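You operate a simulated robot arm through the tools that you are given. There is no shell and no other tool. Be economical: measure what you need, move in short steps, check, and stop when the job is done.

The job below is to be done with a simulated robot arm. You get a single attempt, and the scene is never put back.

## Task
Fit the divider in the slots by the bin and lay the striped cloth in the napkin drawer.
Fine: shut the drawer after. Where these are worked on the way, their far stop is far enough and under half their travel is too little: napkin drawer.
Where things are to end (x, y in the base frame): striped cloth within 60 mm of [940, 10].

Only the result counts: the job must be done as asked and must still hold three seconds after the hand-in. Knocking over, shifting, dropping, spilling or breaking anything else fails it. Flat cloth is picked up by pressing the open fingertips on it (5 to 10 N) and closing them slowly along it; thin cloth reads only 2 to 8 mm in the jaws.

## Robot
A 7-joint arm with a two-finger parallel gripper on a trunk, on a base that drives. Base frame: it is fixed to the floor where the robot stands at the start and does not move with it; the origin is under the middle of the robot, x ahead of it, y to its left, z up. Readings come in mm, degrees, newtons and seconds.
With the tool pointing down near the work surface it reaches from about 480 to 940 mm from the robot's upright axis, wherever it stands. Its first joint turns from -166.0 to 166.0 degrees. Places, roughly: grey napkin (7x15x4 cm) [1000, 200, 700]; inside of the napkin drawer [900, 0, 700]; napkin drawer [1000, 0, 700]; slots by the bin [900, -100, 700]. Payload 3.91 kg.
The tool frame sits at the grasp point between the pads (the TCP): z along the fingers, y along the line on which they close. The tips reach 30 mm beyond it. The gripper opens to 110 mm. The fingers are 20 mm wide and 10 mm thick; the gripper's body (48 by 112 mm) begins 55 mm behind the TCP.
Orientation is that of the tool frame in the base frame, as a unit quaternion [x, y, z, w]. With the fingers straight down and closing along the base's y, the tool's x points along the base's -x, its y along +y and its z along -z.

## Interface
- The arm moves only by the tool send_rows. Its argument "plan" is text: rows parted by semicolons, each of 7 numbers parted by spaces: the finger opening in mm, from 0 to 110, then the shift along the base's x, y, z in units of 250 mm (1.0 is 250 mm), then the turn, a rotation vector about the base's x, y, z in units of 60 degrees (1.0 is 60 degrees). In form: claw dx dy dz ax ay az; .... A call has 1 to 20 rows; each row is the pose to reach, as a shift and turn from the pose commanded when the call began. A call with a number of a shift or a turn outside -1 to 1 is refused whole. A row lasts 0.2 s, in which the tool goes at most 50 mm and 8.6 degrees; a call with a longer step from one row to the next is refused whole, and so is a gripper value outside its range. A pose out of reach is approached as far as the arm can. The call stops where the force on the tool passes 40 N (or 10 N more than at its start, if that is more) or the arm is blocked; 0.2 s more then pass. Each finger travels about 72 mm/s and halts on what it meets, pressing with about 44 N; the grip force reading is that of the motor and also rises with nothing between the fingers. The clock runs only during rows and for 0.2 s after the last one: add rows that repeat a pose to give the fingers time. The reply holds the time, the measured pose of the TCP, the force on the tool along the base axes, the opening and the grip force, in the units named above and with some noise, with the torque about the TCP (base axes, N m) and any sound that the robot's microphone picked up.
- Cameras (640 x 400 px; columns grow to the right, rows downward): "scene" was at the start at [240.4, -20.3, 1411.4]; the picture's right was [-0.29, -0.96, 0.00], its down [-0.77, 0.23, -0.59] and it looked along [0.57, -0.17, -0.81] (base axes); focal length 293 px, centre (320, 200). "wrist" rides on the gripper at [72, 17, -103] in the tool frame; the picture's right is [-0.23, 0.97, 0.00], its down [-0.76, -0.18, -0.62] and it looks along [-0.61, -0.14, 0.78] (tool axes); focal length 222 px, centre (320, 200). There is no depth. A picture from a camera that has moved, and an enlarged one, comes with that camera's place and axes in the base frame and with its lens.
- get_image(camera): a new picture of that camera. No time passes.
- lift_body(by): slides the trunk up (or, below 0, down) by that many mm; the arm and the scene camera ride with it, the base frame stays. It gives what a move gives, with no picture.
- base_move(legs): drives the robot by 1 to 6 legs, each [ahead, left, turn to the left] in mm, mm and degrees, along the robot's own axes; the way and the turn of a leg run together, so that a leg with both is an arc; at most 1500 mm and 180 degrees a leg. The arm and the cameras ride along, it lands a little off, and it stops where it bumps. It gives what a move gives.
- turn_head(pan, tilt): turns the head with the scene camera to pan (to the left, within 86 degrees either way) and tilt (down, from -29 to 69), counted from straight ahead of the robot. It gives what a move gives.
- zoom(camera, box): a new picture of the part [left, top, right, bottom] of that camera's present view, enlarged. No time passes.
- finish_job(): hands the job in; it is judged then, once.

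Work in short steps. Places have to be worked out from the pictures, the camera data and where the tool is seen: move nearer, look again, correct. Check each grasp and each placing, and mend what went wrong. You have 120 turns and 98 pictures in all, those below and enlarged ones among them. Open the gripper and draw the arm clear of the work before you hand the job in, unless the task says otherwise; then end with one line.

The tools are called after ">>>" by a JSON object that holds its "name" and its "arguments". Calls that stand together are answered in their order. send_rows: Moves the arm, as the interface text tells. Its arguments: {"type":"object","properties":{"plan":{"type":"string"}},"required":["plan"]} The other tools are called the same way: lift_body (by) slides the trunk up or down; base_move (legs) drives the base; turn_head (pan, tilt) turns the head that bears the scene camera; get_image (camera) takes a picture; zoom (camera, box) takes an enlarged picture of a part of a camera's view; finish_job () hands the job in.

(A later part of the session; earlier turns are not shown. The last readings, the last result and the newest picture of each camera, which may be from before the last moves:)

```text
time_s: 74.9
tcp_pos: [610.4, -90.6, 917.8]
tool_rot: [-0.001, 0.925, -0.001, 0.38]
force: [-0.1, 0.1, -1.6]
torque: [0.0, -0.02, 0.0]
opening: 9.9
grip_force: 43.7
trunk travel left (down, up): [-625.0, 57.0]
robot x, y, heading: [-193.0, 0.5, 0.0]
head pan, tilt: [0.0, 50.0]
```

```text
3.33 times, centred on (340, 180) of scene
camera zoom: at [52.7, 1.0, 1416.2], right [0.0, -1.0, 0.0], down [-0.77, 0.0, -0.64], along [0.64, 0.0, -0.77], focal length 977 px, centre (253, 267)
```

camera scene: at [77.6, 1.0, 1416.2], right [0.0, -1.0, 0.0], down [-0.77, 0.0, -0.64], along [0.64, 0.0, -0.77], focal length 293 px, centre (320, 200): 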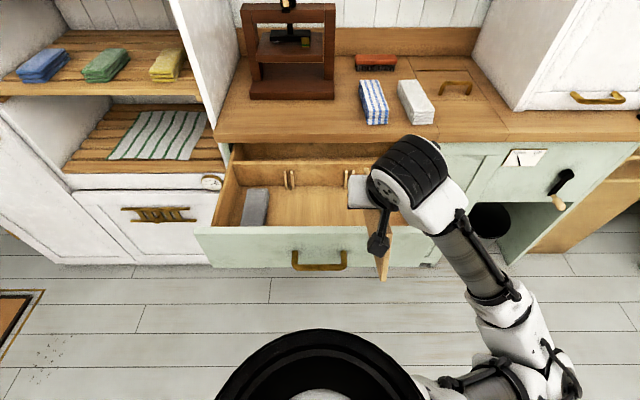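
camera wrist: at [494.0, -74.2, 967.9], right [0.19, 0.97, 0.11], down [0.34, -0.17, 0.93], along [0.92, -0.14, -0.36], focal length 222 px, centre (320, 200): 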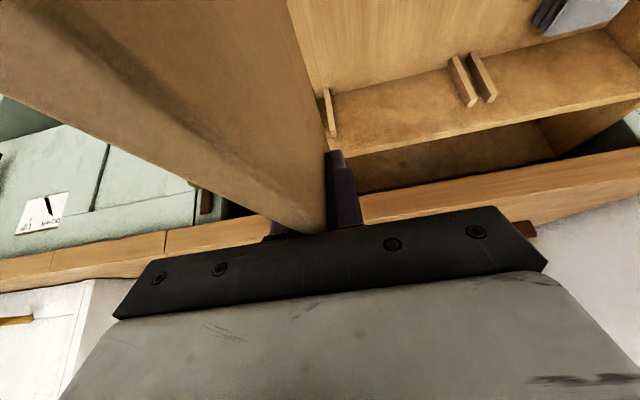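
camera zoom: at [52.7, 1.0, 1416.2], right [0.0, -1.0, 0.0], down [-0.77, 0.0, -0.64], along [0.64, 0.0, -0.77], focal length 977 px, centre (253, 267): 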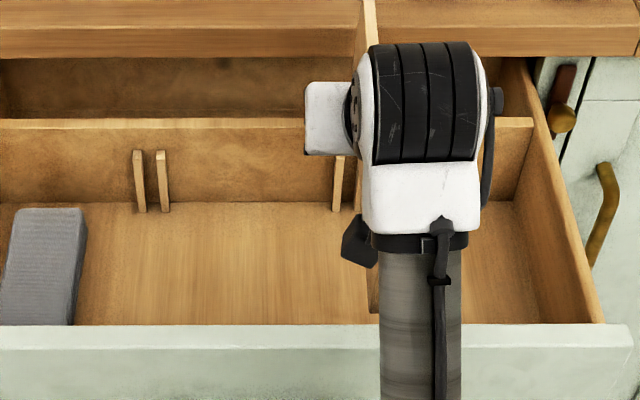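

The board's rear end shows above the counter edge; I'll enlarge that region and the slot to check alignment.

>>> {"name": "zoom", "arguments": {"camera": "scene", "box": [320, 80, 420, 160]}}

>>> {"name": "get_image", "arguments": {"camera": "wrist"}}

```text
5.00 times, centred on (370, 120) of scene
camera zoom: at [52.7, 1.0, 1416.2], right [0.0, -1.0, 0.0], down [-0.77, 0.0, -0.64], along [0.64, 0.0, -0.77], focal length 1466 px, centre (70, 600)
```

zoom: 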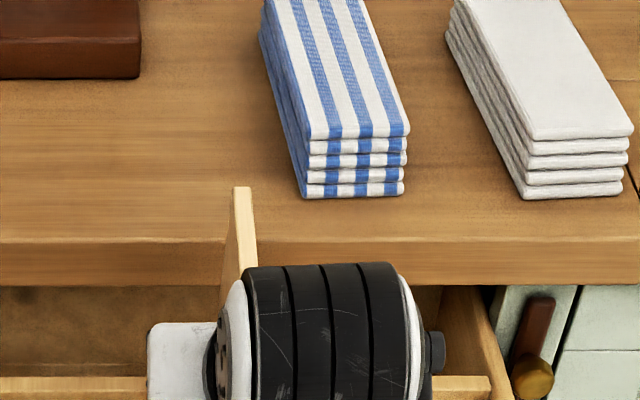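

```text
26 pictures are left
camera wrist: at [488.1, -75.6, 940.4], right [0.16, 0.97, 0.16], down [0.1, -0.17, 0.98], along [0.98, -0.14, -0.13], focal length 222 px, centre (320, 200)
```

wrist: 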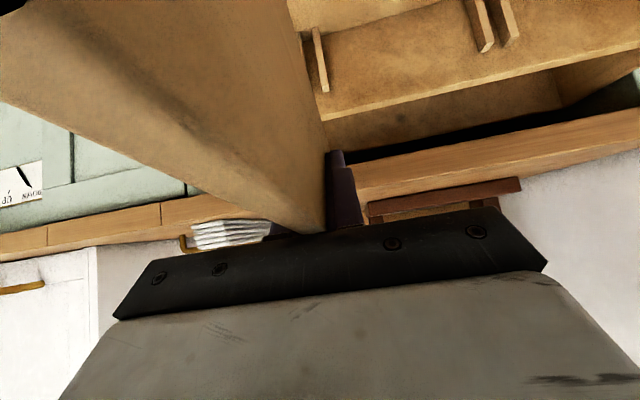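

Rear end reads ~6° too high (front-down), so I'll pitch back 6°, set y to -92, and descend to z≈880 slowly.

>>> {"name": "send_rows", "arguments": {"plan": "0 0 -0.008 0 0 0.05 0; 0 0 -0.008 0 0 0.1 0; 0 0 -0.008 -0.04 0 0.1 0; 0 0 -0.008 -0.07 0 0.1 0; 0 0 -0.008 -0.1 0 0.1 0; 0 0 -0.008 -0.13 0 0.1 0; 0 0 -0.008 -0.15 0 0.1 0"}}

```text
time_s: 76.5
tcp_pos: [608.2, -91.6, 877.2]
tool_rot: [-0.001, 0.944, -0.001, 0.331]
force: [-0.5, -0.2, -1.3]
torque: [-0.01, 0.01, 0.02]
opening: 9.7
grip_force: 44.3
trunk travel left (down, up): [-625.0, 57.0]
robot x, y, heading: [-193.9, 4.9, -0.1]
head pan, tilt: [0.0, 50.0]
```

No contact at z 877, already below wall tops. Continue down.

>>> {"name": "send_rows", "arguments": {"plan": "0 0 0 -0.03 0 0 0; 0 0 0 -0.05 0 0 0; 0 0 0 -0.07 0 0 0; 0 0 0 -0.09 0 0 0; 0 0 0 -0.11 0 0 0"}}

>>> {"name": "zoom", "arguments": {"camera": "scene", "box": [260, 120, 420, 240]}}

```text
time_s: 77.7
tcp_pos: [608.1, -90.6, 851.6]
tool_rot: [0.0, 0.943, -0.001, 0.332]
force: [0.0, 0.5, -0.7]
torque: [0.02, -0.03, -0.01]
opening: 9.6
grip_force: 43.7
trunk travel left (down, up): [-625.0, 57.0]
robot x, y, heading: [-197.1, 0.7, 0.1]
head pan, tilt: [0.0, 50.0]
```

```text
3.33 times, centred on (340, 180) of scene
camera zoom: at [52.7, 1.0, 1416.2], right [0.0, -1.0, 0.0], down [-0.77, 0.0, -0.64], along [0.64, 0.0, -0.77], focal length 977 px, centre (253, 267)
```

zoom: 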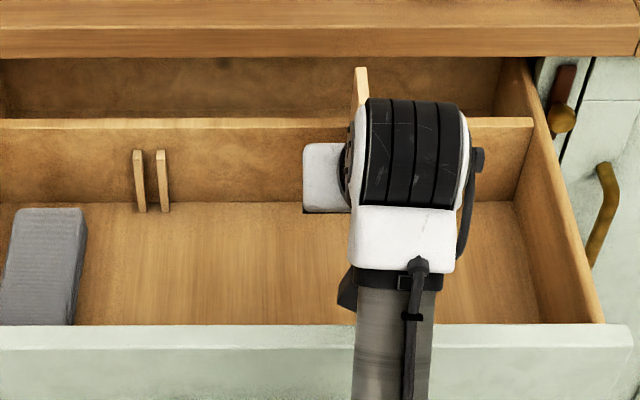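

Still free, rear appears level and aligned with the slot. Continue to near the floor.

>>> {"name": "send_rows", "arguments": {"plan": "0 0 0 -0.03 0 0 0; 0 0 0 -0.06 0 0 0; 0 0 0 -0.09 0 0 0; 0 0 0 -0.12 0 0 0; 0 0 0 -0.14 0 0 0; 0 0 0 -0.16 0 0 0"}}

>>> {"name": "get_image", "arguments": {"camera": "wrist"}}

>>> {"name": "zoom", "arguments": {"camera": "scene", "box": [260, 120, 420, 240]}}

```text
time_s: 78.6
tcp_pos: [609.1, -91.0, 838.3]
tool_rot: [-0.002, 0.94, -0.002, 0.34]
force: [1.3, 2.0, 22.2]
torque: [0.25, 3.43, -0.25]
opening: 9.6
grip_force: 43.7
trunk travel left (down, up): [-625.0, 57.0]
robot x, y, heading: [-193.3, -1.3, -0.0]
head pan, tilt: [0.0, 50.0]
stopped in row 4: the force on the tool passed its limit at 50 N (the readings are from after the stop); the commanded pose is now the measured one
```

```text
24 pictures are left
camera wrist: at [489.5, -76.2, 872.4], right [0.17, 0.98, 0.14], down [0.19, -0.17, 0.97], along [0.97, -0.14, -0.21], focal length 222 px, centre (320, 200)
```

wrist: 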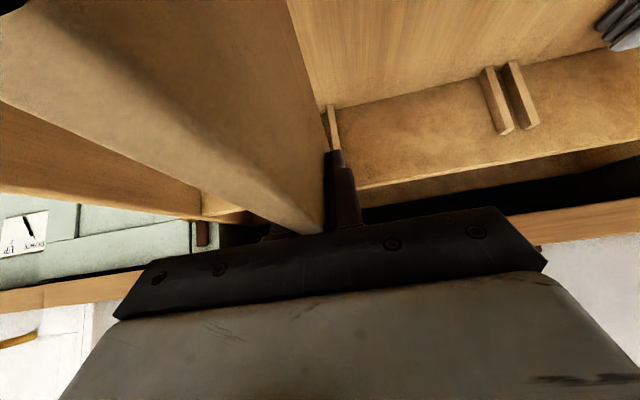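

```text
3.33 times, centred on (340, 180) of scene
camera zoom: at [51.6, 1.4, 1416.7], right [0.0, -1.0, 0.0], down [-0.77, 0.0, -0.64], along [0.64, 0.0, -0.77], focal length 977 px, centre (253, 267)
```

zoom: 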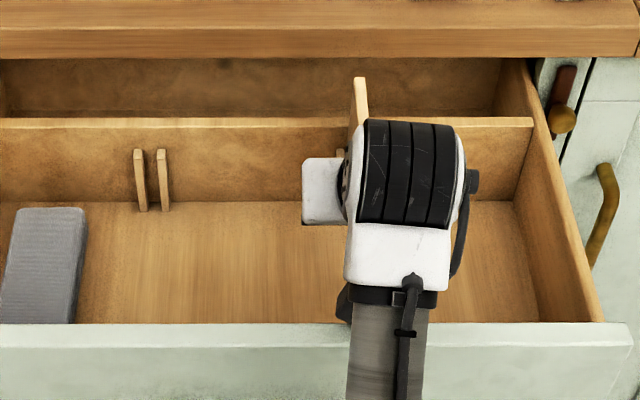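

The board is in the slots (38 mm above seat), but the tilted tool now touches the drawer front. I'll raise 5 mm and turn the tool upright step by step, letting the drawer walls hold the board while it turns in the pads.

>>> {"name": "send_rows", "arguments": {"plan": "0 0 0 0.02 0 0 0; 0 0 0 0.02 0 0.08 0; 0 0 0 0.02 0 0.16 0; 0 0 0 0.02 0 0.24 0; 0 0 0 0.02 0 0.32 0; 0 0 0 0.02 0 0.32 0"}}

>>> {"name": "zoom", "arguments": {"camera": "scene", "box": [260, 120, 420, 240]}}

```text
time_s: 80.0
tcp_pos: [611.0, -92.0, 839.0]
tool_rot: [-0.002, 0.984, -0.002, 0.176]
force: [16.4, 0.8, -2.9]
torque: [0.04, -1.04, -0.01]
opening: 9.5
grip_force: 44.1
trunk travel left (down, up): [-625.0, 57.0]
robot x, y, heading: [-192.5, 2.5, 0.1]
head pan, tilt: [0.0, 50.0]
```

```text
3.33 times, centred on (340, 180) of scene
camera zoom: at [53.9, 1.1, 1416.0], right [0.0, -1.0, 0.0], down [-0.77, 0.0, -0.64], along [0.64, 0.0, -0.77], focal length 977 px, centre (253, 267)
```

zoom: 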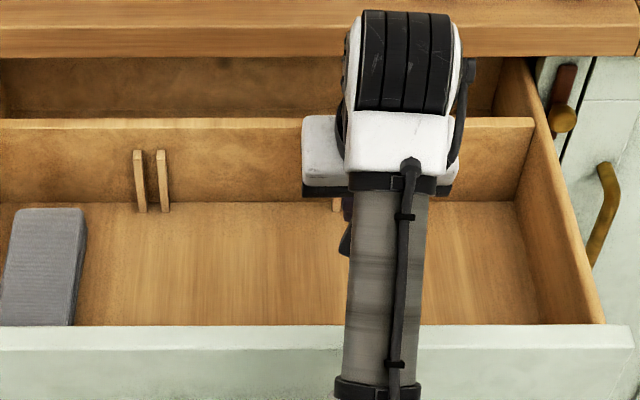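

As predicted: 16 N against the front wall and the board is turning in the pads. Continue to upright.

>>> {"name": "send_rows", "arguments": {"plan": "0 0 0 0 0 0.09 0; 0 0 0 0 0 0.18 0; 0 0 0 0 0 0.26 0; 0 0 0 0 0 0.34 0; 0 0 0 0 0 0.34 0"}}

>>> {"name": "get_image", "arguments": {"camera": "wrist"}}

```text
time_s: 81.2
tcp_pos: [609.1, -90.5, 838.7]
tool_rot: [-0.002, 1.0, -0.001, -0.003]
force: [8.3, 7.3, 2.7]
torque: [0.26, -0.82, -0.11]
opening: 10.0
grip_force: 44.0
trunk travel left (down, up): [-625.0, 57.0]
robot x, y, heading: [-195.2, -0.8, 0.4]
head pan, tilt: [0.0, 50.0]
```

```text
21 pictures are left
camera wrist: at [539.0, -76.2, 943.9], right [0.22, 0.97, 0.0], down [0.77, -0.17, 0.62], along [0.6, -0.14, -0.78], focal length 222 px, centre (320, 200)
```

wrist: 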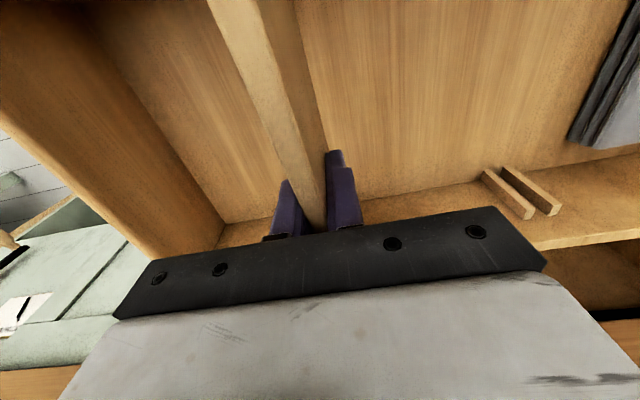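

Upright now. A small +y shift to relieve the 7 N side load, then push down toward the seat (z≈802); the floor will level it.

>>> {"name": "send_rows", "arguments": {"plan": "0 0.008 0.008 -0.02 0 0 0; 0 0.008 0.008 -0.05 0 0 0; 0 0.008 0.008 -0.08 0 0 0; 0 0.008 0.008 -0.11 0 0 0; 0 0.008 0.008 -0.14 0 0 0; 0 0.008 0.008 -0.15 0 0 0"}}

>>> {"name": "get_image", "arguments": {"camera": "wrist"}}

```text
time_s: 82.6
tcp_pos: [611.0, -90.0, 801.6]
tool_rot: [-0.002, 1.0, -0.001, -0.002]
force: [-1.8, -6.9, 12.6]
torque: [-0.06, -1.22, 0.05]
opening: 9.7
grip_force: 43.9
trunk travel left (down, up): [-625.0, 57.0]
robot x, y, heading: [-194.4, 1.4, -0.1]
head pan, tilt: [0.0, 50.0]
```

```text
20 pictures are left
camera wrist: at [540.4, -75.0, 906.9], right [0.22, 0.97, 0.0], down [0.76, -0.17, 0.62], along [0.6, -0.14, -0.78], focal length 222 px, centre (320, 200)
```

wrist: 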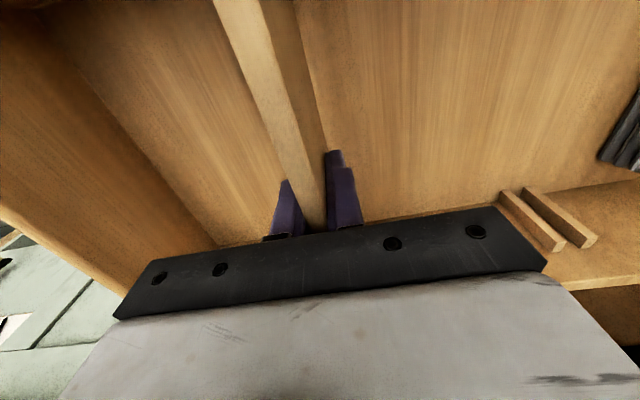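

Almost at seat height with the rear on the floor. Press a few mm more, then release.

>>> {"name": "send_rows", "arguments": {"plan": "0 0 0.002 -0.015 0 0 0; 0 0 0.002 -0.028 0 0 0; 0 0 0.002 -0.028 0 0 0; 30 0 0.002 -0.02 0 0 0; 50 0 0.002 -0.02 0 0 0; 50 0 0.002 -0.02 0 0 0"}}

>>> {"name": "send_rows", "arguments": {"plan": "50 0 0 0.1 0 0 0; 50 0 0 0.28 0 0 0; 50 0 0 0.46 0 0 0; 50 0 0.15 0.6 0 0 0; 50 0 0.3 0.6 0 0 0; 50 0 0.5 0.6 0 0 0"}}

>>> {"name": "zoom", "arguments": {"camera": "scene", "box": [200, 120, 440, 270]}}

>>> {"name": "get_image", "arguments": {"camera": "wrist"}}

```text
time_s: 84.0
tcp_pos: [612.0, -89.7, 796.1]
tool_rot: [-0.003, 1.0, -0.001, -0.001]
force: [0.8, 0.1, 0.6]
torque: [-0.03, 0.03, 0.01]
opening: 50.2
grip_force: 0.1
trunk travel left (down, up): [-625.0, 57.0]
robot x, y, heading: [-194.0, -0.6, -0.2]
head pan, tilt: [0.0, 50.0]
```

```text
refused: row 4 steps farther than a row can; nothing moved
```

```text
2.67 times, centred on (320, 195) of scene
camera zoom: at [52.5, 1.1, 1416.2], right [0.0, -1.0, 0.0], down [-0.77, 0.0, -0.64], along [0.64, 0.0, -0.77], focal length 782 px, centre (320, 213)
```

zoom: 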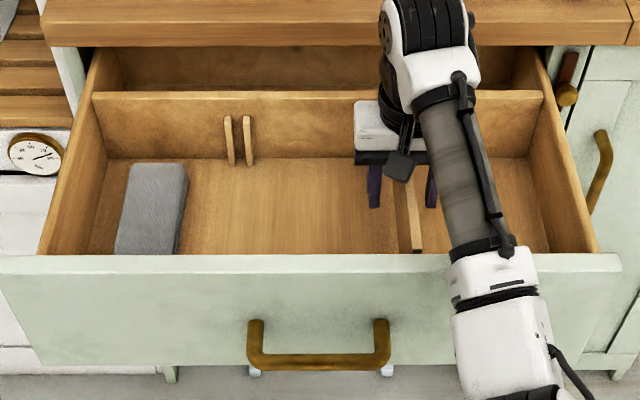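

```text
18 pictures are left
camera wrist: at [541.2, -74.2, 900.9], right [0.22, 0.97, 0.0], down [0.76, -0.17, 0.62], along [0.6, -0.14, -0.78], focal length 222 px, centre (320, 200)
```

wrist: 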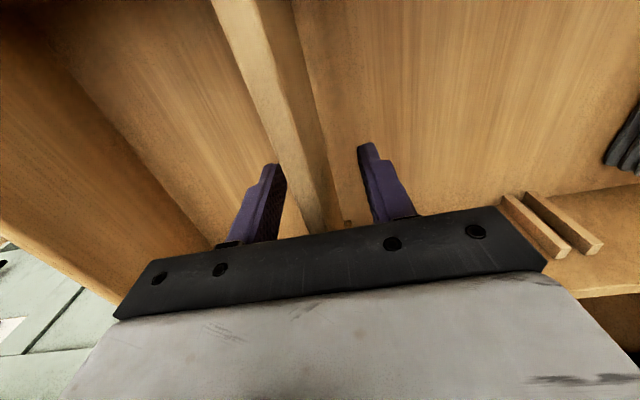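

Released in the slots. I'll raise clear and look.

>>> {"name": "send_rows", "arguments": {"plan": "50 0 0 0.1 0 0 0; 50 0 0 0.28 0 0 0; 50 0 0 0.46 0 0 0; 60 0 0 0.64 0 0 0; 80 0 0 0.8 0 0 0; 110 0 0 0.9 0 0 0"}}

>>> {"name": "get_image", "arguments": {"camera": "wrist"}}

>>> {"name": "zoom", "arguments": {"camera": "scene", "box": [200, 80, 440, 230]}}

```text
time_s: 85.4
tcp_pos: [611.6, -89.8, 1023.8]
tool_rot: [-0.002, 1.0, -0.001, -0.002]
force: [-0.2, -0.1, -0.4]
torque: [0.0, 0.02, 0.01]
opening: 110.0
grip_force: 0.0
trunk travel left (down, up): [-625.0, 57.0]
robot x, y, heading: [-196.7, -2.2, 0.2]
head pan, tilt: [0.0, 50.0]
```

```text
17 pictures are left
camera wrist: at [541.7, -74.6, 1127.8], right [0.22, 0.97, 0.0], down [0.76, -0.17, 0.62], along [0.6, -0.14, -0.78], focal length 222 px, centre (320, 200)
```

wrist: 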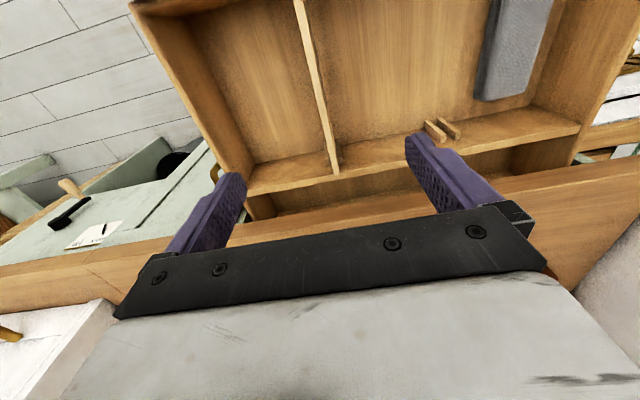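

```text
2.67 times, centred on (320, 155) of scene
camera zoom: at [52.4, 1.1, 1416.2], right [0.0, -1.0, 0.0], down [-0.77, 0.0, -0.64], along [0.64, 0.0, -0.77], focal length 782 px, centre (320, 320)
```

zoom: 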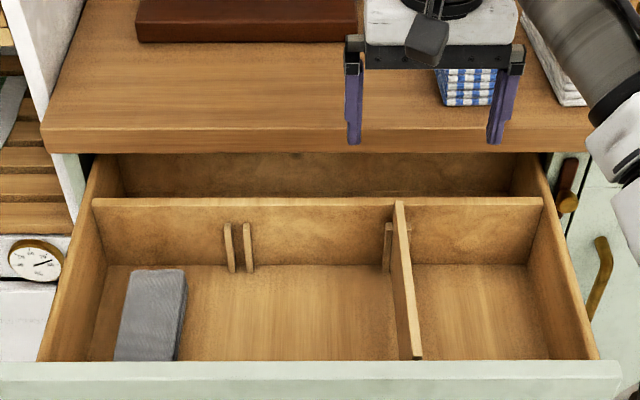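

The board stands in the right guides, but its rear looks ~10 mm higher than it was originally. I'll tap its top with closed fingertips near the rear to measure and press it home.

>>> {"name": "send_rows", "arguments": {"plan": "60 0.15 0 -0.1 0 0 0; 20 0.3 0 -0.2 0 0 0; 0 0.32 0 -0.35 0 0 0; 0 0.32 0 -0.5 0 0 0; 0 0.32 0 -0.63 0 0 0; 0 0.32 0 -0.7 0 0 0; 0 0.32 0 -0.73 0 0 0"}}

>>> {"name": "send_rows", "arguments": {"plan": "0 0 0 -0.015 0 0 0; 0 0 0 -0.03 0 0 0; 0 0 0 -0.045 0 0 0; 0 0 0 -0.06 0 0 0; 0 0 0 -0.075 0 0 0"}}

```text
time_s: 87.0
tcp_pos: [693.0, -87.7, 839.3]
tool_rot: [-0.001, 1.0, -0.001, -0.001]
force: [-0.1, 0.1, -0.3]
torque: [0.01, -0.03, -0.02]
opening: 0.0
grip_force: 37.6
trunk travel left (down, up): [-625.0, 57.0]
robot x, y, heading: [-193.5, -1.2, -0.0]
head pan, tilt: [0.0, 50.0]
```

```text
time_s: 87.9
tcp_pos: [694.7, -89.1, 838.1]
tool_rot: [-0.002, 1.0, -0.002, 0.008]
force: [1.8, 1.4, 20.4]
torque: [0.05, 0.14, -0.11]
opening: 0.0
grip_force: 37.7
trunk travel left (down, up): [-625.0, 57.0]
robot x, y, heading: [-197.8, -1.4, 0.0]
head pan, tilt: [0.0, 50.0]
stopped in row 4: the force on the tool passed its limit at 43 N (the readings are from after the stop); the commanded pose is now the measured one
```

Solid at tip height ~808 at the rear. I'll tap near the front for comparison.

>>> {"name": "send_rows", "arguments": {"plan": "0 0 0 0.06 0 0 0; 0 -0.18 0 0.06 0 0 0; 0 -0.36 0 0.06 0 0 0; 0 -0.54 0 0.06 0 0 0; 0 -0.66 0 0.06 0 0 0; 0 -0.66 0 0.03 0 0 0; 0 -0.66 0 0.01 0 0 0; 0 -0.66 0 -0.01 0 0 0; 0 -0.66 0 -0.03 0 0 0; 0 -0.66 0 -0.05 0 0 0; 0 -0.66 0 -0.07 0 0 0"}}

```text
time_s: 89.7
tcp_pos: [529.9, -90.0, 837.2]
tool_rot: [-0.002, 1.0, -0.002, 0.012]
force: [0.6, 1.4, 24.6]
torque: [-0.01, 0.2, 0.03]
opening: 0.2
grip_force: 38.1
trunk travel left (down, up): [-625.0, 57.0]
robot x, y, heading: [-194.0, 1.2, 0.0]
head pan, tilt: [0.0, 50.0]
stopped in row 9: the force on the tool passed its limit at 46 N (the readings are from after the stop); the commanded pose is now the measured one
```

Front and rear both at ~808: level and firmly seated. Next the striped napkin: raise, open, and drive forward 180 mm.

>>> {"name": "send_rows", "arguments": {"plan": "0 0 0 0.15 0 0 0; 20 0 0 0.33 0 0 0; 50 0 0 0.5 0 0 0; 80 0 0 0.68 0 0 0; 110 0 0 0.85 0 0 0; 110 0.15 0 0.85 0 0 0; 110 0.33 0 0.85 0 0 0; 110 0.5 0 0.85 0 0 0"}}

>>> {"name": "base_move", "arguments": {"legs": [[180, 0, 0]]}}

>>> {"name": "get_image", "arguments": {"camera": "scene"}}

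>>> {"name": "get_image", "arguments": {"camera": "wrist"}}

```text
time_s: 91.5
tcp_pos: [655.5, -91.3, 1046.0]
tool_rot: [-0.002, 1.0, -0.003, 0.007]
force: [-0.5, 0.6, 0.2]
torque: [0.02, 0.02, -0.03]
opening: 110.0
grip_force: 0.2
trunk travel left (down, up): [-625.0, 57.0]
robot x, y, heading: [-195.4, 3.7, -0.1]
head pan, tilt: [0.0, 50.0]
```

```text
time_s: 93.0
tcp_pos: [838.3, -91.6, 1044.2]
tool_rot: [-0.002, 1.0, -0.002, 0.008]
force: [0.9, 0.3, -0.2]
torque: [-0.05, 0.0, 0.02]
opening: 110.3
grip_force: 0.2
trunk travel left (down, up): [-625.0, 57.0]
robot x, y, heading: [-7.2, 3.2, -0.1]
head pan, tilt: [0.0, 50.0]
```

```text
15 pictures are left
camera scene: at [235.2, 1.4, 1416.0], right [0.0, -1.0, 0.0], down [-0.77, 0.0, -0.64], along [0.64, 0.0, -0.77], focal length 293 px, centre (320, 200)
```

scene: 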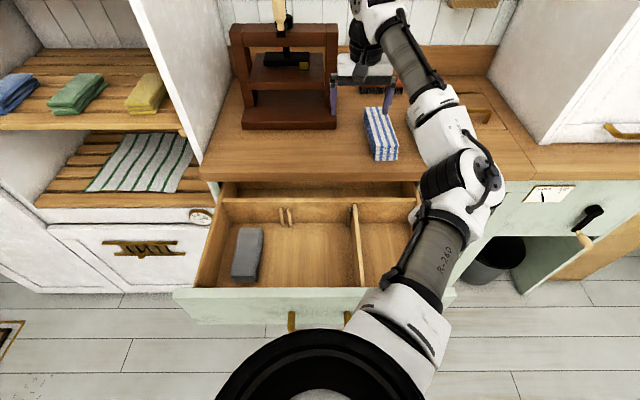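

```text
14 pictures are left
camera wrist: at [765.4, -75.8, 1147.9], right [0.22, 0.98, 0.0], down [0.75, -0.17, 0.64], along [0.62, -0.14, -0.77], focal length 222 px, centre (320, 200)
```

wrist: 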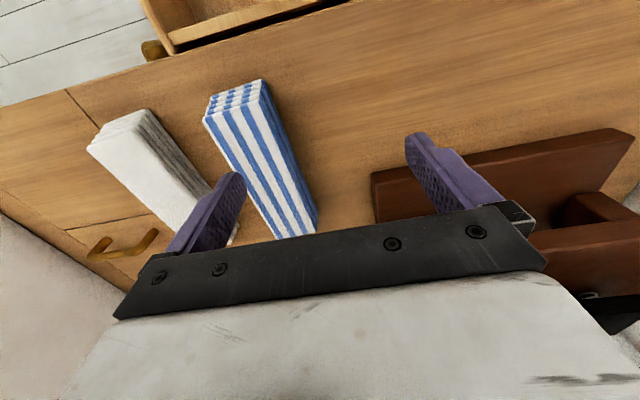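

The striped napkin's centre computes to about (888, -164), long axis turned ~5° to the left. I'll hover above it with matching yaw and check.

>>> {"name": "send_rows", "arguments": {"plan": "100 0.06 -0.09 0 0 0 0.03; 100 0.12 -0.18 0 0 0 0.06; 100 0.19 -0.29 0 0 0 0.083; 100 0.19 -0.29 -0.12 0 0 0.083; 100 0.19 -0.29 -0.22 0 0 0.083; 100 0.19 -0.29 -0.22 0 0 0.083"}}

>>> {"name": "get_image", "arguments": {"camera": "wrist"}}

>>> {"name": "zoom", "arguments": {"camera": "scene", "box": [310, 40, 450, 180]}}

```text
time_s: 94.5
tcp_pos: [883.6, -164.1, 989.9]
tool_rot: [-0.047, 0.999, -0.001, 0.008]
force: [0.0, 0.1, 0.2]
torque: [0.03, -0.01, 0.02]
opening: 100.0
grip_force: 0.0
trunk travel left (down, up): [-625.0, 57.0]
robot x, y, heading: [-14.1, 4.2, 0.3]
head pan, tilt: [0.0, 50.0]
```

```text
13 pictures are left
camera wrist: at [810.3, -155.4, 1093.8], right [0.14, 0.99, 0.0], down [0.76, -0.1, 0.64], along [0.63, -0.09, -0.77], focal length 222 px, centre (320, 200)
```

wrist: 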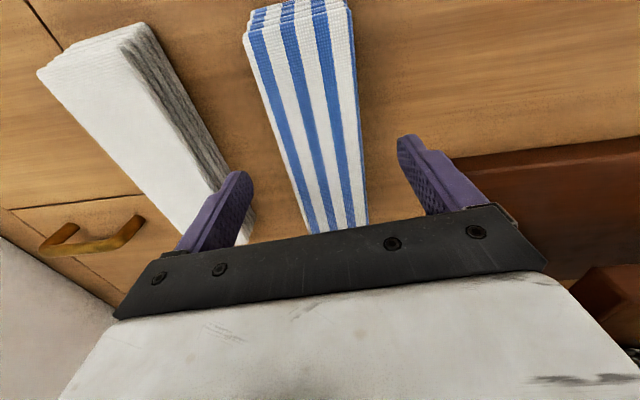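

```text
2.86 times, centred on (380, 110) of scene
camera zoom: at [234.1, 1.5, 1416.3], right [0.0, -1.0, 0.0], down [-0.77, 0.0, -0.64], along [0.64, 0.0, -0.77], focal length 837 px, centre (149, 457)
```

zoom: 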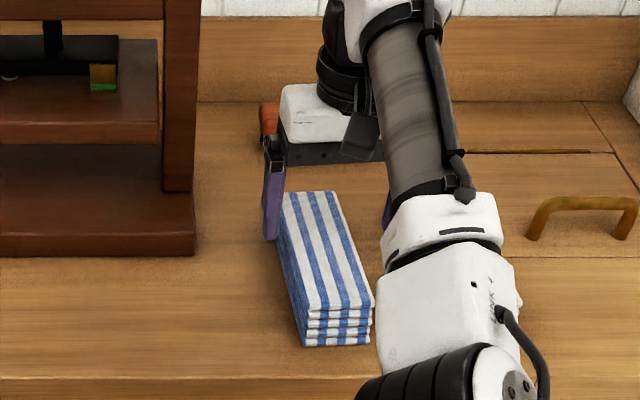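

Centred on the napkin at y≈-163.5, with both fingers clear of the neighbours. Descend to z≈928 and close gently.

>>> {"name": "send_rows", "arguments": {"plan": "100 0 0 -0.08 0 0 0; 100 0 0 -0.16 0 0 0; 100 0 0 -0.21 0 0 0; 100 0 0 -0.235 0 0 0; 100 0 0 -0.248 0 0 0"}}

>>> {"name": "send_rows", "arguments": {"plan": "85 0 0 0 0 0 0; 70 0 0 0 0 0 0; 60 0 0 0 0 0 0; 50 0 0 0 0 0 0; 42 0 0 0 0 0 0; 42 0 0 0 0 0 0"}}

```text
time_s: 95.7
tcp_pos: [884.6, -163.8, 930.6]
tool_rot: [-0.047, 0.999, -0.002, 0.011]
force: [2.6, -0.4, 10.5]
torque: [0.56, 0.09, -0.17]
opening: 99.5
grip_force: 0.0
trunk travel left (down, up): [-625.0, 57.0]
robot x, y, heading: [-12.8, -1.4, -0.1]
head pan, tilt: [0.0, 50.0]
```

```text
time_s: 97.0
tcp_pos: [883.6, -161.0, 930.1]
tool_rot: [-0.048, 0.999, -0.002, 0.01]
force: [2.6, 9.9, 21.0]
torque: [1.03, 0.21, -0.32]
opening: 61.5
grip_force: 43.5
trunk travel left (down, up): [-625.0, 57.0]
robot x, y, heading: [-14.5, 3.6, 0.3]
head pan, tilt: [0.0, 50.0]
```

Gripped at 61.5 mm. Lift and check.

>>> {"name": "send_rows", "arguments": {"plan": "35 0 0 0.03 0 0 0; 35 0 0 0.1 0 0 0; 35 0 0 0.2 0 0 0; 35 0 0 0.32 0 0 0; 35 0 0 0.44 0 0 0"}}

>>> {"name": "get_image", "arguments": {"camera": "wrist"}}

```text
time_s: 98.2
tcp_pos: [883.5, -163.0, 1037.5]
tool_rot: [-0.046, 0.999, -0.001, 0.007]
force: [0.4, -0.4, -0.3]
torque: [-0.03, 0.0, -0.01]
opening: 35.1
grip_force: 0.1
trunk travel left (down, up): [-625.0, 57.0]
robot x, y, heading: [-13.1, 2.2, 0.2]
head pan, tilt: [0.0, 50.0]
```

```text
11 pictures are left
camera wrist: at [809.8, -154.2, 1140.8], right [0.14, 0.99, 0.0], down [0.76, -0.11, 0.64], along [0.63, -0.09, -0.77], focal length 222 px, centre (320, 200)
```

wrist: 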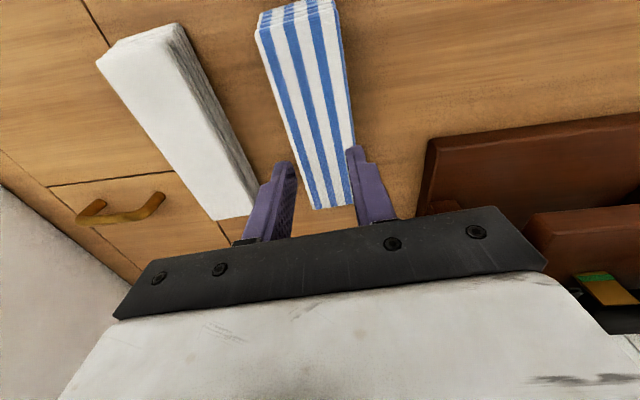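

The napkin stayed: a fingertip was jammed on the counter, so the grip was false. I'll retry 6 mm higher, centred at y≈-167, and close fully.

>>> {"name": "send_rows", "arguments": {"plan": "70 0.01 -0.016 0 0 0 0; 95 0.01 -0.016 -0.1 0 0 0; 95 0.01 -0.016 -0.25 0 0 0; 95 0.01 -0.016 -0.35 0 0 0; 95 0.01 -0.016 -0.4 0 0 0; 95 0.01 -0.016 -0.4 0 0 0"}}

>>> {"name": "send_rows", "arguments": {"plan": "80 0 0 0 0 0 0; 70 0 0 0 0 0 0; 60 0 0 0 0 0 0; 50 0 0 0 0 0 0; 35 0 0 0 0 0 0; 20 0 0 0 0 0 0; 20 0 0 0 0 0 0"}}

```text
time_s: 99.7
tcp_pos: [888.1, -165.8, 937.0]
tool_rot: [-0.046, 0.999, -0.002, 0.008]
force: [0.2, 0.2, -1.2]
torque: [0.0, -0.01, -0.02]
opening: 95.0
grip_force: 0.0
trunk travel left (down, up): [-625.0, 57.0]
robot x, y, heading: [-11.2, -1.2, 0.3]
head pan, tilt: [0.0, 50.0]
```

```text
time_s: 101.2
tcp_pos: [888.2, -165.4, 938.4]
tool_rot: [-0.046, 0.999, -0.001, 0.008]
force: [-0.1, 0.7, 1.1]
torque: [0.05, 0.0, 0.0]
opening: 61.4
grip_force: 43.7
trunk travel left (down, up): [-625.0, 57.0]
robot x, y, heading: [-10.8, 0.3, 0.4]
head pan, tilt: [0.0, 50.0]
```

A true grip at 61.4 mm with no side load. Lift slowly.

>>> {"name": "send_rows", "arguments": {"plan": "20 0 0 0.01 0 0 0; 20 0 0 0.03 0 0 0; 20 0 0 0.06 0 0 0; 20 0 0 0.1 0 0 0; 20 0 0 0.15 0 0 0"}}

```text
time_s: 102.5
tcp_pos: [888.2, -169.3, 975.5]
tool_rot: [-0.047, 0.999, -0.002, 0.008]
force: [0.5, 0.0, -1.5]
torque: [-0.02, 0.02, 0.0]
opening: 61.3
grip_force: 44.1
trunk travel left (down, up): [-625.0, 57.0]
robot x, y, heading: [-12.4, -0.6, 0.0]
head pan, tilt: [0.0, 50.0]
```

Held. Raise a little more and drive back 190 mm, then move over the drawer bay.

>>> {"name": "send_rows", "arguments": {"plan": "20 0 0 0.06 0 0 0; 20 0 0 0.12 0 0 0"}}

>>> {"name": "base_move", "arguments": {"legs": [[-190, 0, 0]]}}

>>> {"name": "zoom", "arguments": {"camera": "scene", "box": [200, 80, 440, 260]}}

```text
time_s: 103.0
tcp_pos: [886.7, -168.1, 1006.0]
tool_rot: [-0.047, 0.999, -0.002, 0.008]
force: [0.5, 0.5, -1.4]
torque: [0.0, 0.03, 0.02]
opening: 61.3
grip_force: 44.7
trunk travel left (down, up): [-625.0, 57.0]
robot x, y, heading: [-13.5, 0.5, 0.0]
head pan, tilt: [0.0, 50.0]
```

```text
time_s: 104.6
tcp_pos: [697.2, -168.9, 1007.1]
tool_rot: [-0.046, 0.999, -0.002, 0.008]
force: [-1.2, 0.5, -0.9]
torque: [0.0, -0.03, -0.03]
opening: 61.4
grip_force: 43.6
trunk travel left (down, up): [-625.0, 57.0]
robot x, y, heading: [-205.1, -0.1, -0.0]
head pan, tilt: [0.0, 50.0]
```

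```text
2.22 times, centred on (320, 170) of scene
camera zoom: at [43.6, 1.1, 1416.4], right [0.0, -1.0, 0.0], down [-0.77, 0.0, -0.64], along [0.64, 0.0, -0.77], focal length 651 px, centre (320, 267)
```

zoom: 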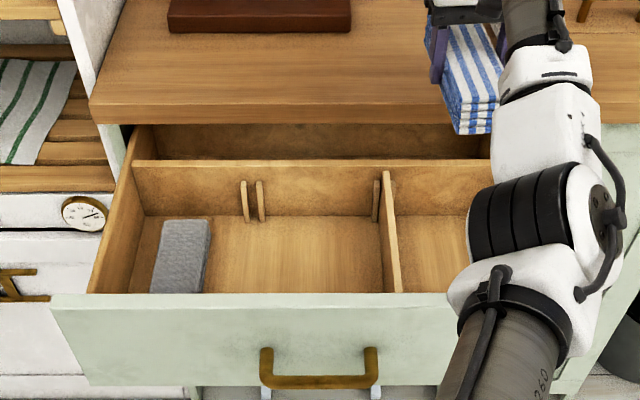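

Held well; drawer still open. Carry it over the middle bay at (612, 10) and straighten the yaw.

>>> {"name": "send_rows", "arguments": {"plan": "20 -0.07 0.13 0 0 0 -0.03; 20 -0.14 0.26 0 0 0 -0.06; 20 -0.21 0.39 0 0 0 -0.083; 20 -0.28 0.52 0 0 0 -0.083; 20 -0.34 0.65 0 0 0 -0.083; 20 -0.34 0.72 0 0 0 -0.083; 20 -0.34 0.72 -0.1 0 0 -0.083; 20 -0.34 0.72 -0.25 0 0 -0.083; 20 -0.34 0.72 -0.4 0 0 -0.083; 20 -0.34 0.72 -0.4 0 0 -0.083"}}

>>> {"name": "zoom", "arguments": {"camera": "scene", "box": [200, 80, 440, 260]}}

```text
time_s: 106.8
tcp_pos: [612.5, 10.4, 904.5]
tool_rot: [-0.003, 1.0, -0.001, 0.008]
force: [-0.2, 0.2, -2.3]
torque: [-0.03, 0.02, -0.05]
opening: 61.5
grip_force: 43.9
trunk travel left (down, up): [-625.0, 57.0]
robot x, y, heading: [-202.6, 2.0, -0.0]
head pan, tilt: [0.0, 50.0]
```

```text
2.22 times, centred on (320, 170) of scene
camera zoom: at [44.3, 1.1, 1416.3], right [0.0, -1.0, 0.0], down [-0.77, 0.0, -0.64], along [0.64, 0.0, -0.77], focal length 651 px, centre (320, 267)
```

zoom: 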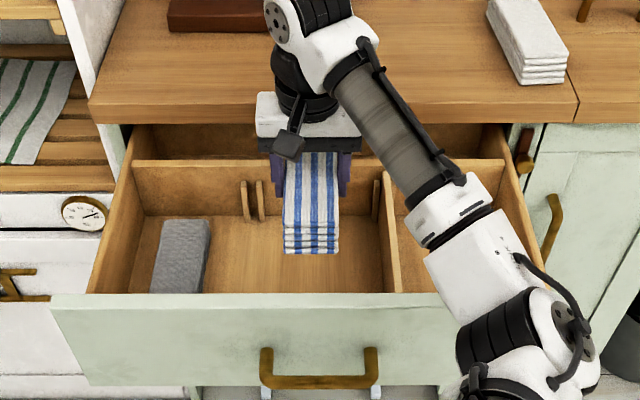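

Well placed over the bay. Lower to the floor, slowing near the end.

>>> {"name": "send_rows", "arguments": {"plan": "20 0 0 -0.15 0 0 0; 20 0 0 -0.3 0 0 0; 20 0 0 -0.45 0 0 0; 20 0 0 -0.55 0 0 0; 20 0 0 -0.6 0 0 0; 20 0 0 -0.625 0 0 0; 20 0 0 -0.64 0 0 0; 20 0 0 -0.65 0 0 0; 20 0 0 -0.66 0 0 0"}}

```text
time_s: 108.8
tcp_pos: [615.4, 4.6, 755.6]
tool_rot: [0.0, 1.0, -0.003, 0.018]
force: [-0.1, 0.0, -0.7]
torque: [0.0, 0.07, 0.01]
opening: 61.0
grip_force: 43.5
trunk travel left (down, up): [-625.0, 57.0]
robot x, y, heading: [-202.5, -1.3, -0.2]
head pan, tilt: [0.0, 50.0]
```

Commanded 740 but at 756 with no tool force: some arm link may be touching. Look.

>>> {"name": "get_image", "arguments": {"camera": "scene"}}

```text
8 pictures are left
camera scene: at [36.4, -1.8, 1419.0], right [0.0, -1.0, 0.0], down [-0.76, 0.0, -0.65], along [0.65, 0.0, -0.76], focal length 293 px, centre (320, 200)
```

scene: 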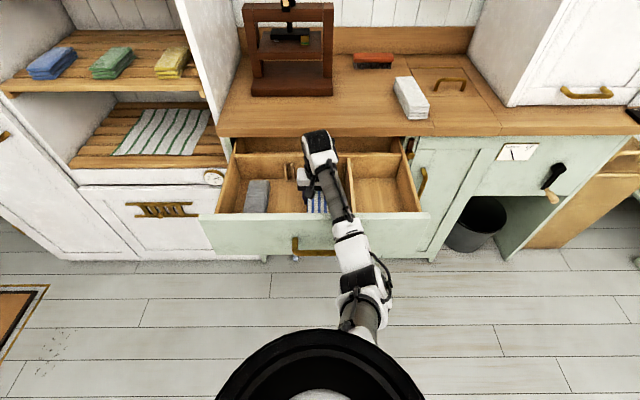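

The forearm is resting on the drawer front. I'll raise, lift the trunk for a steeper forearm, and lower again.

>>> {"name": "send_rows", "arguments": {"plan": "20 0 0 0.1 0 0 0; 20 0 0 0.2 0 0 0; 20 0 0 0.35 0 0 0"}}

>>> {"name": "lift_body", "arguments": {"by": 55}}

>>> {"name": "send_rows", "arguments": {"plan": "20 0 0 -0.15 0 0 0; 20 0 0 -0.3 0 0 0; 20 0 0 -0.38 0 0 0; 20 0 0 -0.42 0 0 0; 20 0 0 -0.45 0 0 0"}}

```text
time_s: 109.6
tcp_pos: [611.1, 12.9, 827.0]
tool_rot: [-0.003, 1.0, -0.002, 0.007]
force: [-0.2, 0.6, -1.0]
torque: [-0.02, 0.04, -0.01]
opening: 61.2
grip_force: 43.7
trunk travel left (down, up): [-625.0, 57.0]
robot x, y, heading: [-204.1, -2.4, -0.2]
head pan, tilt: [0.0, 50.0]
```

```text
time_s: 110.6
tcp_pos: [611.5, 12.0, 880.7]
tool_rot: [-0.003, 1.0, -0.001, 0.008]
force: [0.2, 0.1, -1.7]
torque: [-0.03, 0.01, 0.01]
opening: 61.3
grip_force: 43.9
trunk travel left (down, up): [-680.0, 2.0]
robot x, y, heading: [-202.2, -0.1, -0.1]
head pan, tilt: [0.0, 50.0]
```

```text
time_s: 111.8
tcp_pos: [612.9, 12.9, 770.0]
tool_rot: [-0.002, 1.0, -0.002, 0.007]
force: [0.1, -0.1, -0.3]
torque: [0.0, -0.01, 0.01]
opening: 61.5
grip_force: 44.2
trunk travel left (down, up): [-680.0, 2.0]
robot x, y, heading: [-203.6, 0.9, 0.2]
head pan, tilt: [0.0, 50.0]
```

Clean at z 770. Continue slowly to contact.

>>> {"name": "send_rows", "arguments": {"plan": "20 0 0 -0.03 0 0 0; 20 0 0 -0.06 0 0 0; 20 0 0 -0.08 0 0 0; 20 0 0 -0.095 0 0 0; 20 0 0 -0.11 0 0 0; 20 0 0 -0.11 0 0 0"}}

```text
time_s: 113.3
tcp_pos: [615.4, 12.0, 747.1]
tool_rot: [-0.003, 1.0, -0.002, 0.016]
force: [-0.3, 1.6, 20.8]
torque: [0.23, 1.46, -0.1]
opening: 61.4
grip_force: 43.9
trunk travel left (down, up): [-680.0, 2.0]
robot x, y, heading: [-199.8, -0.3, -0.1]
head pan, tilt: [0.0, 50.0]
stopped in row 6: the force on the tool passed its limit at 41 N (the readings are from after the stop); the commanded pose is now the measured one
```

It's on the floor. Ease up slightly, open, and rise.

>>> {"name": "send_rows", "arguments": {"plan": "40 0 0 0.008 0 0 0; 60 0 0 0.012 0 0 0; 75 0 0 0.015 0 0 0; 90 0 0 0.02 0 0 0; 90 0 0 0.02 0 0 0"}}

>>> {"name": "send_rows", "arguments": {"plan": "90 0 0 0.06 0 0 0; 90 0 0 0.15 0 0 0; 90 0 0 0.3 0 0 0; 90 0 0 0.45 0 0 0; 90 0 0 0.6 0 0 0; 90 0 0 0.78 0 0 0; 90 0 0 0.95 0 0 0"}}

>>> {"name": "zoom", "arguments": {"camera": "scene", "box": [200, 80, 440, 260]}}

```text
time_s: 114.5
tcp_pos: [614.6, 10.6, 749.5]
tool_rot: [-0.003, 1.0, -0.002, 0.011]
force: [0.4, 0.3, 0.4]
torque: [-0.01, 0.0, -0.03]
opening: 90.2
grip_force: 0.1
trunk travel left (down, up): [-680.0, 2.0]
robot x, y, heading: [-203.8, 1.1, 0.1]
head pan, tilt: [0.0, 50.0]
```

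```text
time_s: 116.2
tcp_pos: [612.7, 14.5, 989.5]
tool_rot: [-0.003, 1.0, -0.003, 0.012]
force: [0.5, -1.0, -0.2]
torque: [0.0, -0.01, -0.03]
opening: 89.9
grip_force: 0.2
trunk travel left (down, up): [-680.0, 2.0]
robot x, y, heading: [-201.8, -0.8, 0.0]
head pan, tilt: [0.0, 50.0]
```

```text
2.22 times, centred on (320, 170) of scene
camera zoom: at [44.0, 1.3, 1471.2], right [0.0, -1.0, 0.0], down [-0.77, 0.0, -0.64], along [0.64, 0.0, -0.77], focal length 651 px, centre (320, 267)
```

zoom: 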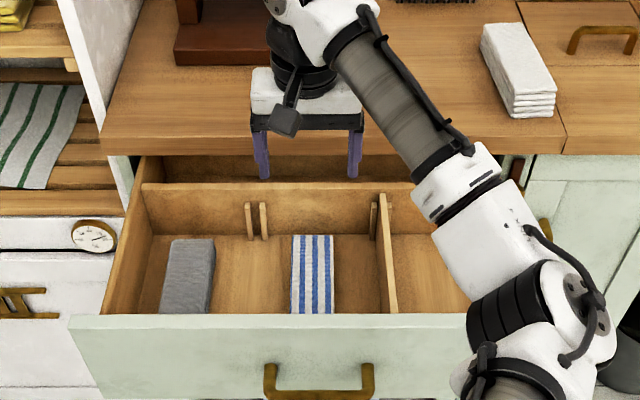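

The napkin lies flat in the bay and the divider stands. Now to close the drawer via its handle: retract the arm to the same start pose as before (470 mm ahead, -136), lower the trunk, back off.

>>> {"name": "send_rows", "arguments": {"plan": "60 -0.16 -0.07 0 0 0 0; 60 -0.32 -0.14 0 0 0 0; 60 -0.48 -0.21 0 0 0 0; 60 -0.64 -0.28 0 0 0 0; 60 -0.8 -0.35 0 0 0 0; 60 -0.96 -0.42 0 0 0 0"}}

>>> {"name": "base_move", "arguments": {"legs": [[-150, 0, 0]]}}

>>> {"name": "send_rows", "arguments": {"plan": "60 -0.1 -0.06 0 0 0 0; 60 -0.25 -0.12 0 0 0 0; 60 -0.42 -0.18 0 0 0 0"}}

>>> {"name": "lift_body", "arguments": {"by": -55}}

```text
time_s: 117.5
tcp_pos: [373.9, -92.2, 983.6]
tool_rot: [-0.003, 1.0, -0.002, 0.013]
force: [-0.1, -0.1, -0.8]
torque: [-0.01, -0.01, -0.02]
opening: 60.1
grip_force: 0.1
trunk travel left (down, up): [-680.0, 2.0]
robot x, y, heading: [-203.3, 1.5, -0.2]
head pan, tilt: [0.0, 50.0]
```

```text
time_s: 118.9
tcp_pos: [224.2, -92.9, 982.3]
tool_rot: [-0.002, 1.0, -0.002, 0.012]
force: [0.1, -0.1, 0.2]
torque: [-0.01, 0.01, 0.05]
opening: 60.1
grip_force: 0.0
trunk travel left (down, up): [-680.0, 2.0]
robot x, y, heading: [-352.3, 1.8, 0.1]
head pan, tilt: [0.0, 50.0]
```

```text
time_s: 119.7
tcp_pos: [124.2, -140.8, 985.6]
tool_rot: [-0.003, 1.0, 0.0, 0.011]
force: [0.7, 0.0, -0.1]
torque: [0.03, -0.06, 0.02]
opening: 59.7
grip_force: 0.0
out of reach, approached as far as the arm can: row 3
trunk travel left (down, up): [-680.0, 2.0]
robot x, y, heading: [-350.8, 0.0, 0.1]
head pan, tilt: [0.0, 50.0]
```

```text
time_s: 120.7
tcp_pos: [126.5, -141.1, 931.4]
tool_rot: [-0.004, 1.0, -0.001, 0.011]
force: [0.2, -0.2, 0.1]
torque: [0.0, -0.01, 0.02]
opening: 60.2
grip_force: 0.1
trunk travel left (down, up): [-625.0, 57.0]
robot x, y, heading: [-352.0, 1.7, 0.1]
head pan, tilt: [0.0, 50.0]
```

Now turn the tool to point forward as before.

>>> {"name": "send_rows", "arguments": {"plan": "60 0.07 0.05 0.04 0.077 -0.077 -0.077; 60 0.14 0.1 0.08 0.154 -0.154 -0.154; 60 0.21 0.15 0.12 0.231 -0.231 -0.231; 60 0.28 0.2 0.16 0.308 -0.308 -0.308; 60 0.35 0.25 0.18 0.385 -0.385 -0.385; 60 0.42 0.3 0.18 0.462 -0.462 -0.462; 60 0.49 0.35 0.18 0.539 -0.539 -0.539; 60 0.54 0.4 0.18 0.616 -0.616 -0.616"}}

>>> {"name": "send_rows", "arguments": {"plan": "60 0 0 -0.05 0.077 -0.077 -0.077; 60 0 0 -0.1 0.154 -0.154 -0.154; 60 0 0 -0.15 0.231 -0.231 -0.231; 60 0 0 -0.2 0.308 -0.308 -0.308; 60 0 0 -0.25 0.385 -0.385 -0.385; 60 0 0 -0.3 0.462 -0.462 -0.462; 60 0 0 -0.35 0.539 -0.539 -0.539; 60 0 0 -0.35 0.539 -0.539 -0.539"}}

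```text
time_s: 122.5
tcp_pos: [282.2, -52.7, 976.5]
tool_rot: [0.306, 0.846, 0.301, 0.315]
force: [0.3, 0.1, 0.5]
torque: [0.0, -0.01, -0.01]
opening: 59.8
grip_force: 0.0
out of reach, approached as far as the arm can: row 5, 6, 7, 8
trunk travel left (down, up): [-625.0, 57.0]
robot x, y, heading: [-349.9, 2.2, 0.3]
head pan, tilt: [0.0, 50.0]
```

```text
time_s: 124.3
tcp_pos: [281.9, -51.3, 887.5]
tool_rot: [0.505, 0.496, 0.493, 0.507]
force: [-1.4, 0.2, 0.0]
torque: [-0.01, 0.04, -0.01]
opening: 60.0
grip_force: 0.2
out of reach, approached as far as the arm can: row 1, 2, 3, 4, 5
trunk travel left (down, up): [-625.0, 57.0]
robot x, y, heading: [-354.2, 0.7, -0.1]
head pan, tilt: [0.0, 50.0]
```

Forward-pointing achieved. Line up at y≈1, z≈774 and look.

>>> {"name": "send_rows", "arguments": {"plan": "60 0 0.07 -0.15 0 0 0; 60 0 0.14 -0.3 0 0 0; 60 0 0.21 -0.45 0 0 0; 60 0 0.21 -0.453 0 0 0"}}

>>> {"name": "base_move", "arguments": {"legs": [[80, 0, 0]]}}

>>> {"name": "get_image", "arguments": {"camera": "wrist"}}

```text
time_s: 125.0
tcp_pos: [265.3, -111.0, 796.8]
tool_rot: [0.573, 0.425, 0.419, 0.562]
force: [-0.4, -0.1, -0.4]
torque: [-0.01, -0.01, 0.0]
opening: 60.0
grip_force: 0.0
trunk travel left (down, up): [-625.0, 57.0]
robot x, y, heading: [-352.5, 0.9, -0.2]
head pan, tilt: [0.0, 50.0]
stopped in row 3: the arm was blocked; the commanded pose is now the measured one
```

```text
time_s: 126.0
tcp_pos: [345.6, -109.6, 796.5]
tool_rot: [0.572, 0.426, 0.419, 0.562]
force: [-0.3, 0.5, 0.2]
torque: [0.04, -0.06, 0.0]
opening: 59.9
grip_force: 0.2
trunk travel left (down, up): [-625.0, 57.0]
robot x, y, heading: [-271.6, 3.0, 0.0]
head pan, tilt: [0.0, 50.0]
```

```text
6 pictures are left
camera wrist: at [268.9, -11.9, 816.8], right [-0.05, -0.22, 0.97], down [-0.82, -0.55, -0.17], along [0.57, -0.8, -0.16], focal length 222 px, centre (320, 200)
```

wrist: 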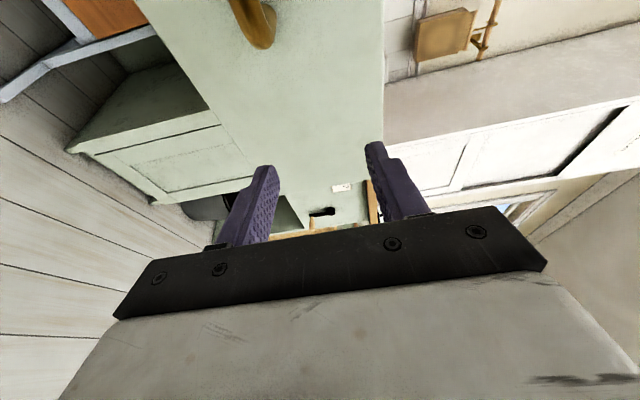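

The arm flipped sideways to y=-110 with a 16° yaw. I'll correct the yaw and shift back to y≈0, in small steps.

>>> {"name": "send_rows", "arguments": {"plan": "60 0.02 0.06 0.02 0 0 0.05; 60 0.04 0.12 0.02 0 0 0.1; 60 0.06 0.18 0.02 0 0 0.15; 60 0.07 0.26 0 0 0 0.2; 60 0.07 0.34 -0.03 0 0 0.24; 60 0.07 0.42 -0.06 0 0 0.277; 60 0.07 0.445 -0.09 0 0 0.277; 60 0.07 0.445 -0.09 0 0 0.277"}}

```text
time_s: 126.8
tcp_pos: [334.4, -145.5, 797.9]
tool_rot: [0.59, 0.405, 0.402, 0.571]
force: [0.1, 0.5, 0.1]
torque: [0.01, -0.01, 0.02]
opening: 60.2
grip_force: 0.0
trunk travel left (down, up): [-625.0, 57.0]
robot x, y, heading: [-273.7, -1.0, -0.1]
head pan, tilt: [0.0, 50.0]
stopped in row 3: the arm was blocked; the commanded pose is now the measured one
```

The arm is stuck in this branch, but it can simply push the panel right of the handle. I'll check the configuration in a picture first, closing the fingers.

>>> {"name": "send_rows", "arguments": {"plan": "40 0 0 0 0 0 0; 20 0 0 0 0 0 0; 0 0 0 0 0 0 0; 0 0 0 0 0 0 0"}}

>>> {"name": "get_image", "arguments": {"camera": "scene"}}

```text
time_s: 127.8
tcp_pos: [335.8, -143.6, 799.1]
tool_rot: [0.589, 0.406, 0.402, 0.571]
force: [-0.1, 0.0, 0.8]
torque: [-0.01, 0.0, 0.0]
opening: 0.3
grip_force: 37.7
trunk travel left (down, up): [-625.0, 57.0]
robot x, y, heading: [-273.3, -3.2, -0.0]
head pan, tilt: [0.0, 50.0]
```

```text
5 pictures are left
camera scene: at [-20.1, 1.9, 1414.7], right [0.0, -1.0, 0.0], down [-0.77, 0.0, -0.64], along [0.64, 0.0, -0.77], focal length 293 px, centre (320, 200)
```

scene: 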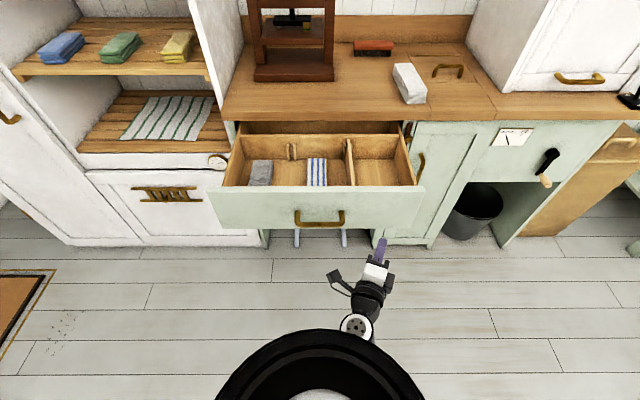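

Configuration is clear. Drive forward 130 mm to contact and begin pushing the panel.

>>> {"name": "base_move", "arguments": {"legs": [[130, 0, 0]]}}

>>> {"name": "zoom", "arguments": {"camera": "scene", "box": [200, 100, 460, 290]}}

```text
time_s: 129.0
tcp_pos: [466.0, -142.3, 798.5]
tool_rot: [0.587, 0.406, 0.403, 0.572]
force: [0.1, -0.6, 0.0]
torque: [-0.01, -0.03, -0.01]
opening: 0.0
grip_force: 37.4
trunk travel left (down, up): [-625.0, 57.0]
robot x, y, heading: [-143.0, 4.3, 0.1]
head pan, tilt: [0.0, 50.0]
```

```text
2.11 times, centred on (330, 195) of scene
camera zoom: at [109.2, 2.6, 1414.7], right [0.0, -1.0, 0.0], down [-0.77, 0.0, -0.64], along [0.64, 0.0, -0.77], focal length 617 px, centre (299, 210)
```

zoom: 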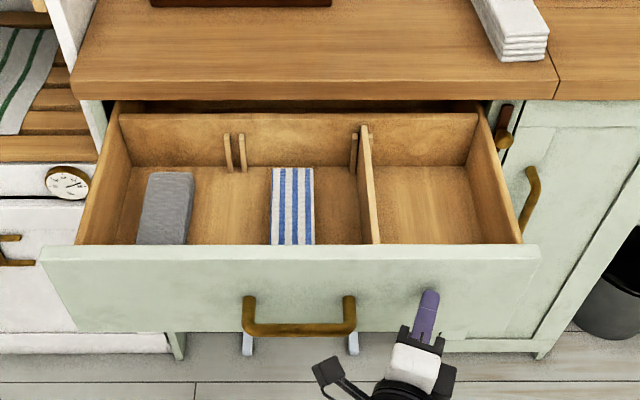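

Pushing works and contents are stable. Continue 265 mm.

>>> {"name": "base_move", "arguments": {"legs": [[265, 0, 0]]}}

>>> {"name": "zoom", "arguments": {"camera": "scene", "box": [160, 150, 480, 350]}}

```text
time_s: 130.9
tcp_pos: [729.2, -145.4, 798.9]
tool_rot: [0.589, 0.405, 0.401, 0.573]
force: [-0.4, 0.4, -0.7]
torque: [0.0, 0.02, -0.01]
opening: 0.0
grip_force: 37.4
trunk travel left (down, up): [-625.0, 57.0]
robot x, y, heading: [120.9, 2.2, -0.0]
head pan, tilt: [0.0, 50.0]
```

```text
2.00 times, centred on (320, 250) of scene
camera zoom: at [373.4, 1.7, 1415.0], right [0.0, -1.0, 0.0], down [-0.77, 0.0, -0.64], along [0.64, 0.0, -0.77], focal length 586 px, centre (320, 100)
```

zoom: 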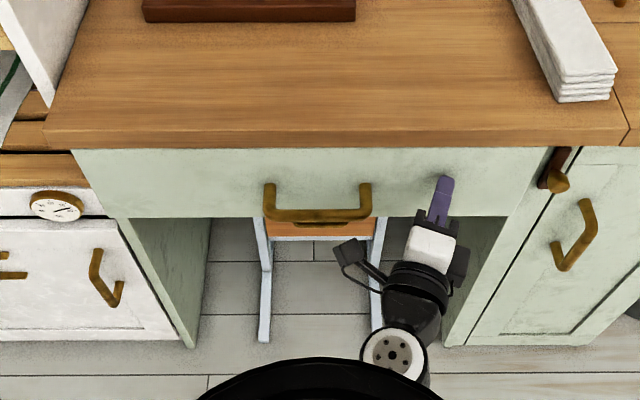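

About 25 mm remain. Push 20 mm more, then check force.

>>> {"name": "base_move", "arguments": {"legs": [[20, 0, 0]]}}

>>> {"name": "base_move", "arguments": {"legs": [[8, 0, 0]]}}

```text
time_s: 131.7
tcp_pos: [749.7, -146.8, 800.4]
tool_rot: [0.589, 0.405, 0.401, 0.573]
force: [-0.7, 0.3, -0.4]
torque: [-0.02, -0.02, -0.01]
opening: 0.0
grip_force: 37.8
trunk travel left (down, up): [-625.0, 57.0]
robot x, y, heading: [141.2, 0.8, 0.2]
head pan, tilt: [0.0, 50.0]
```

```text
time_s: 132.5
tcp_pos: [755.5, -147.0, 802.3]
tool_rot: [0.589, 0.403, 0.4, 0.575]
force: [-19.7, 1.9, 2.4]
torque: [-0.24, -0.13, 0.03]
opening: 0.0
grip_force: 37.4
trunk travel left (down, up): [-625.0, 57.0]
robot x, y, heading: [148.9, 1.3, -0.1]
head pan, tilt: [0.0, 50.0]
```

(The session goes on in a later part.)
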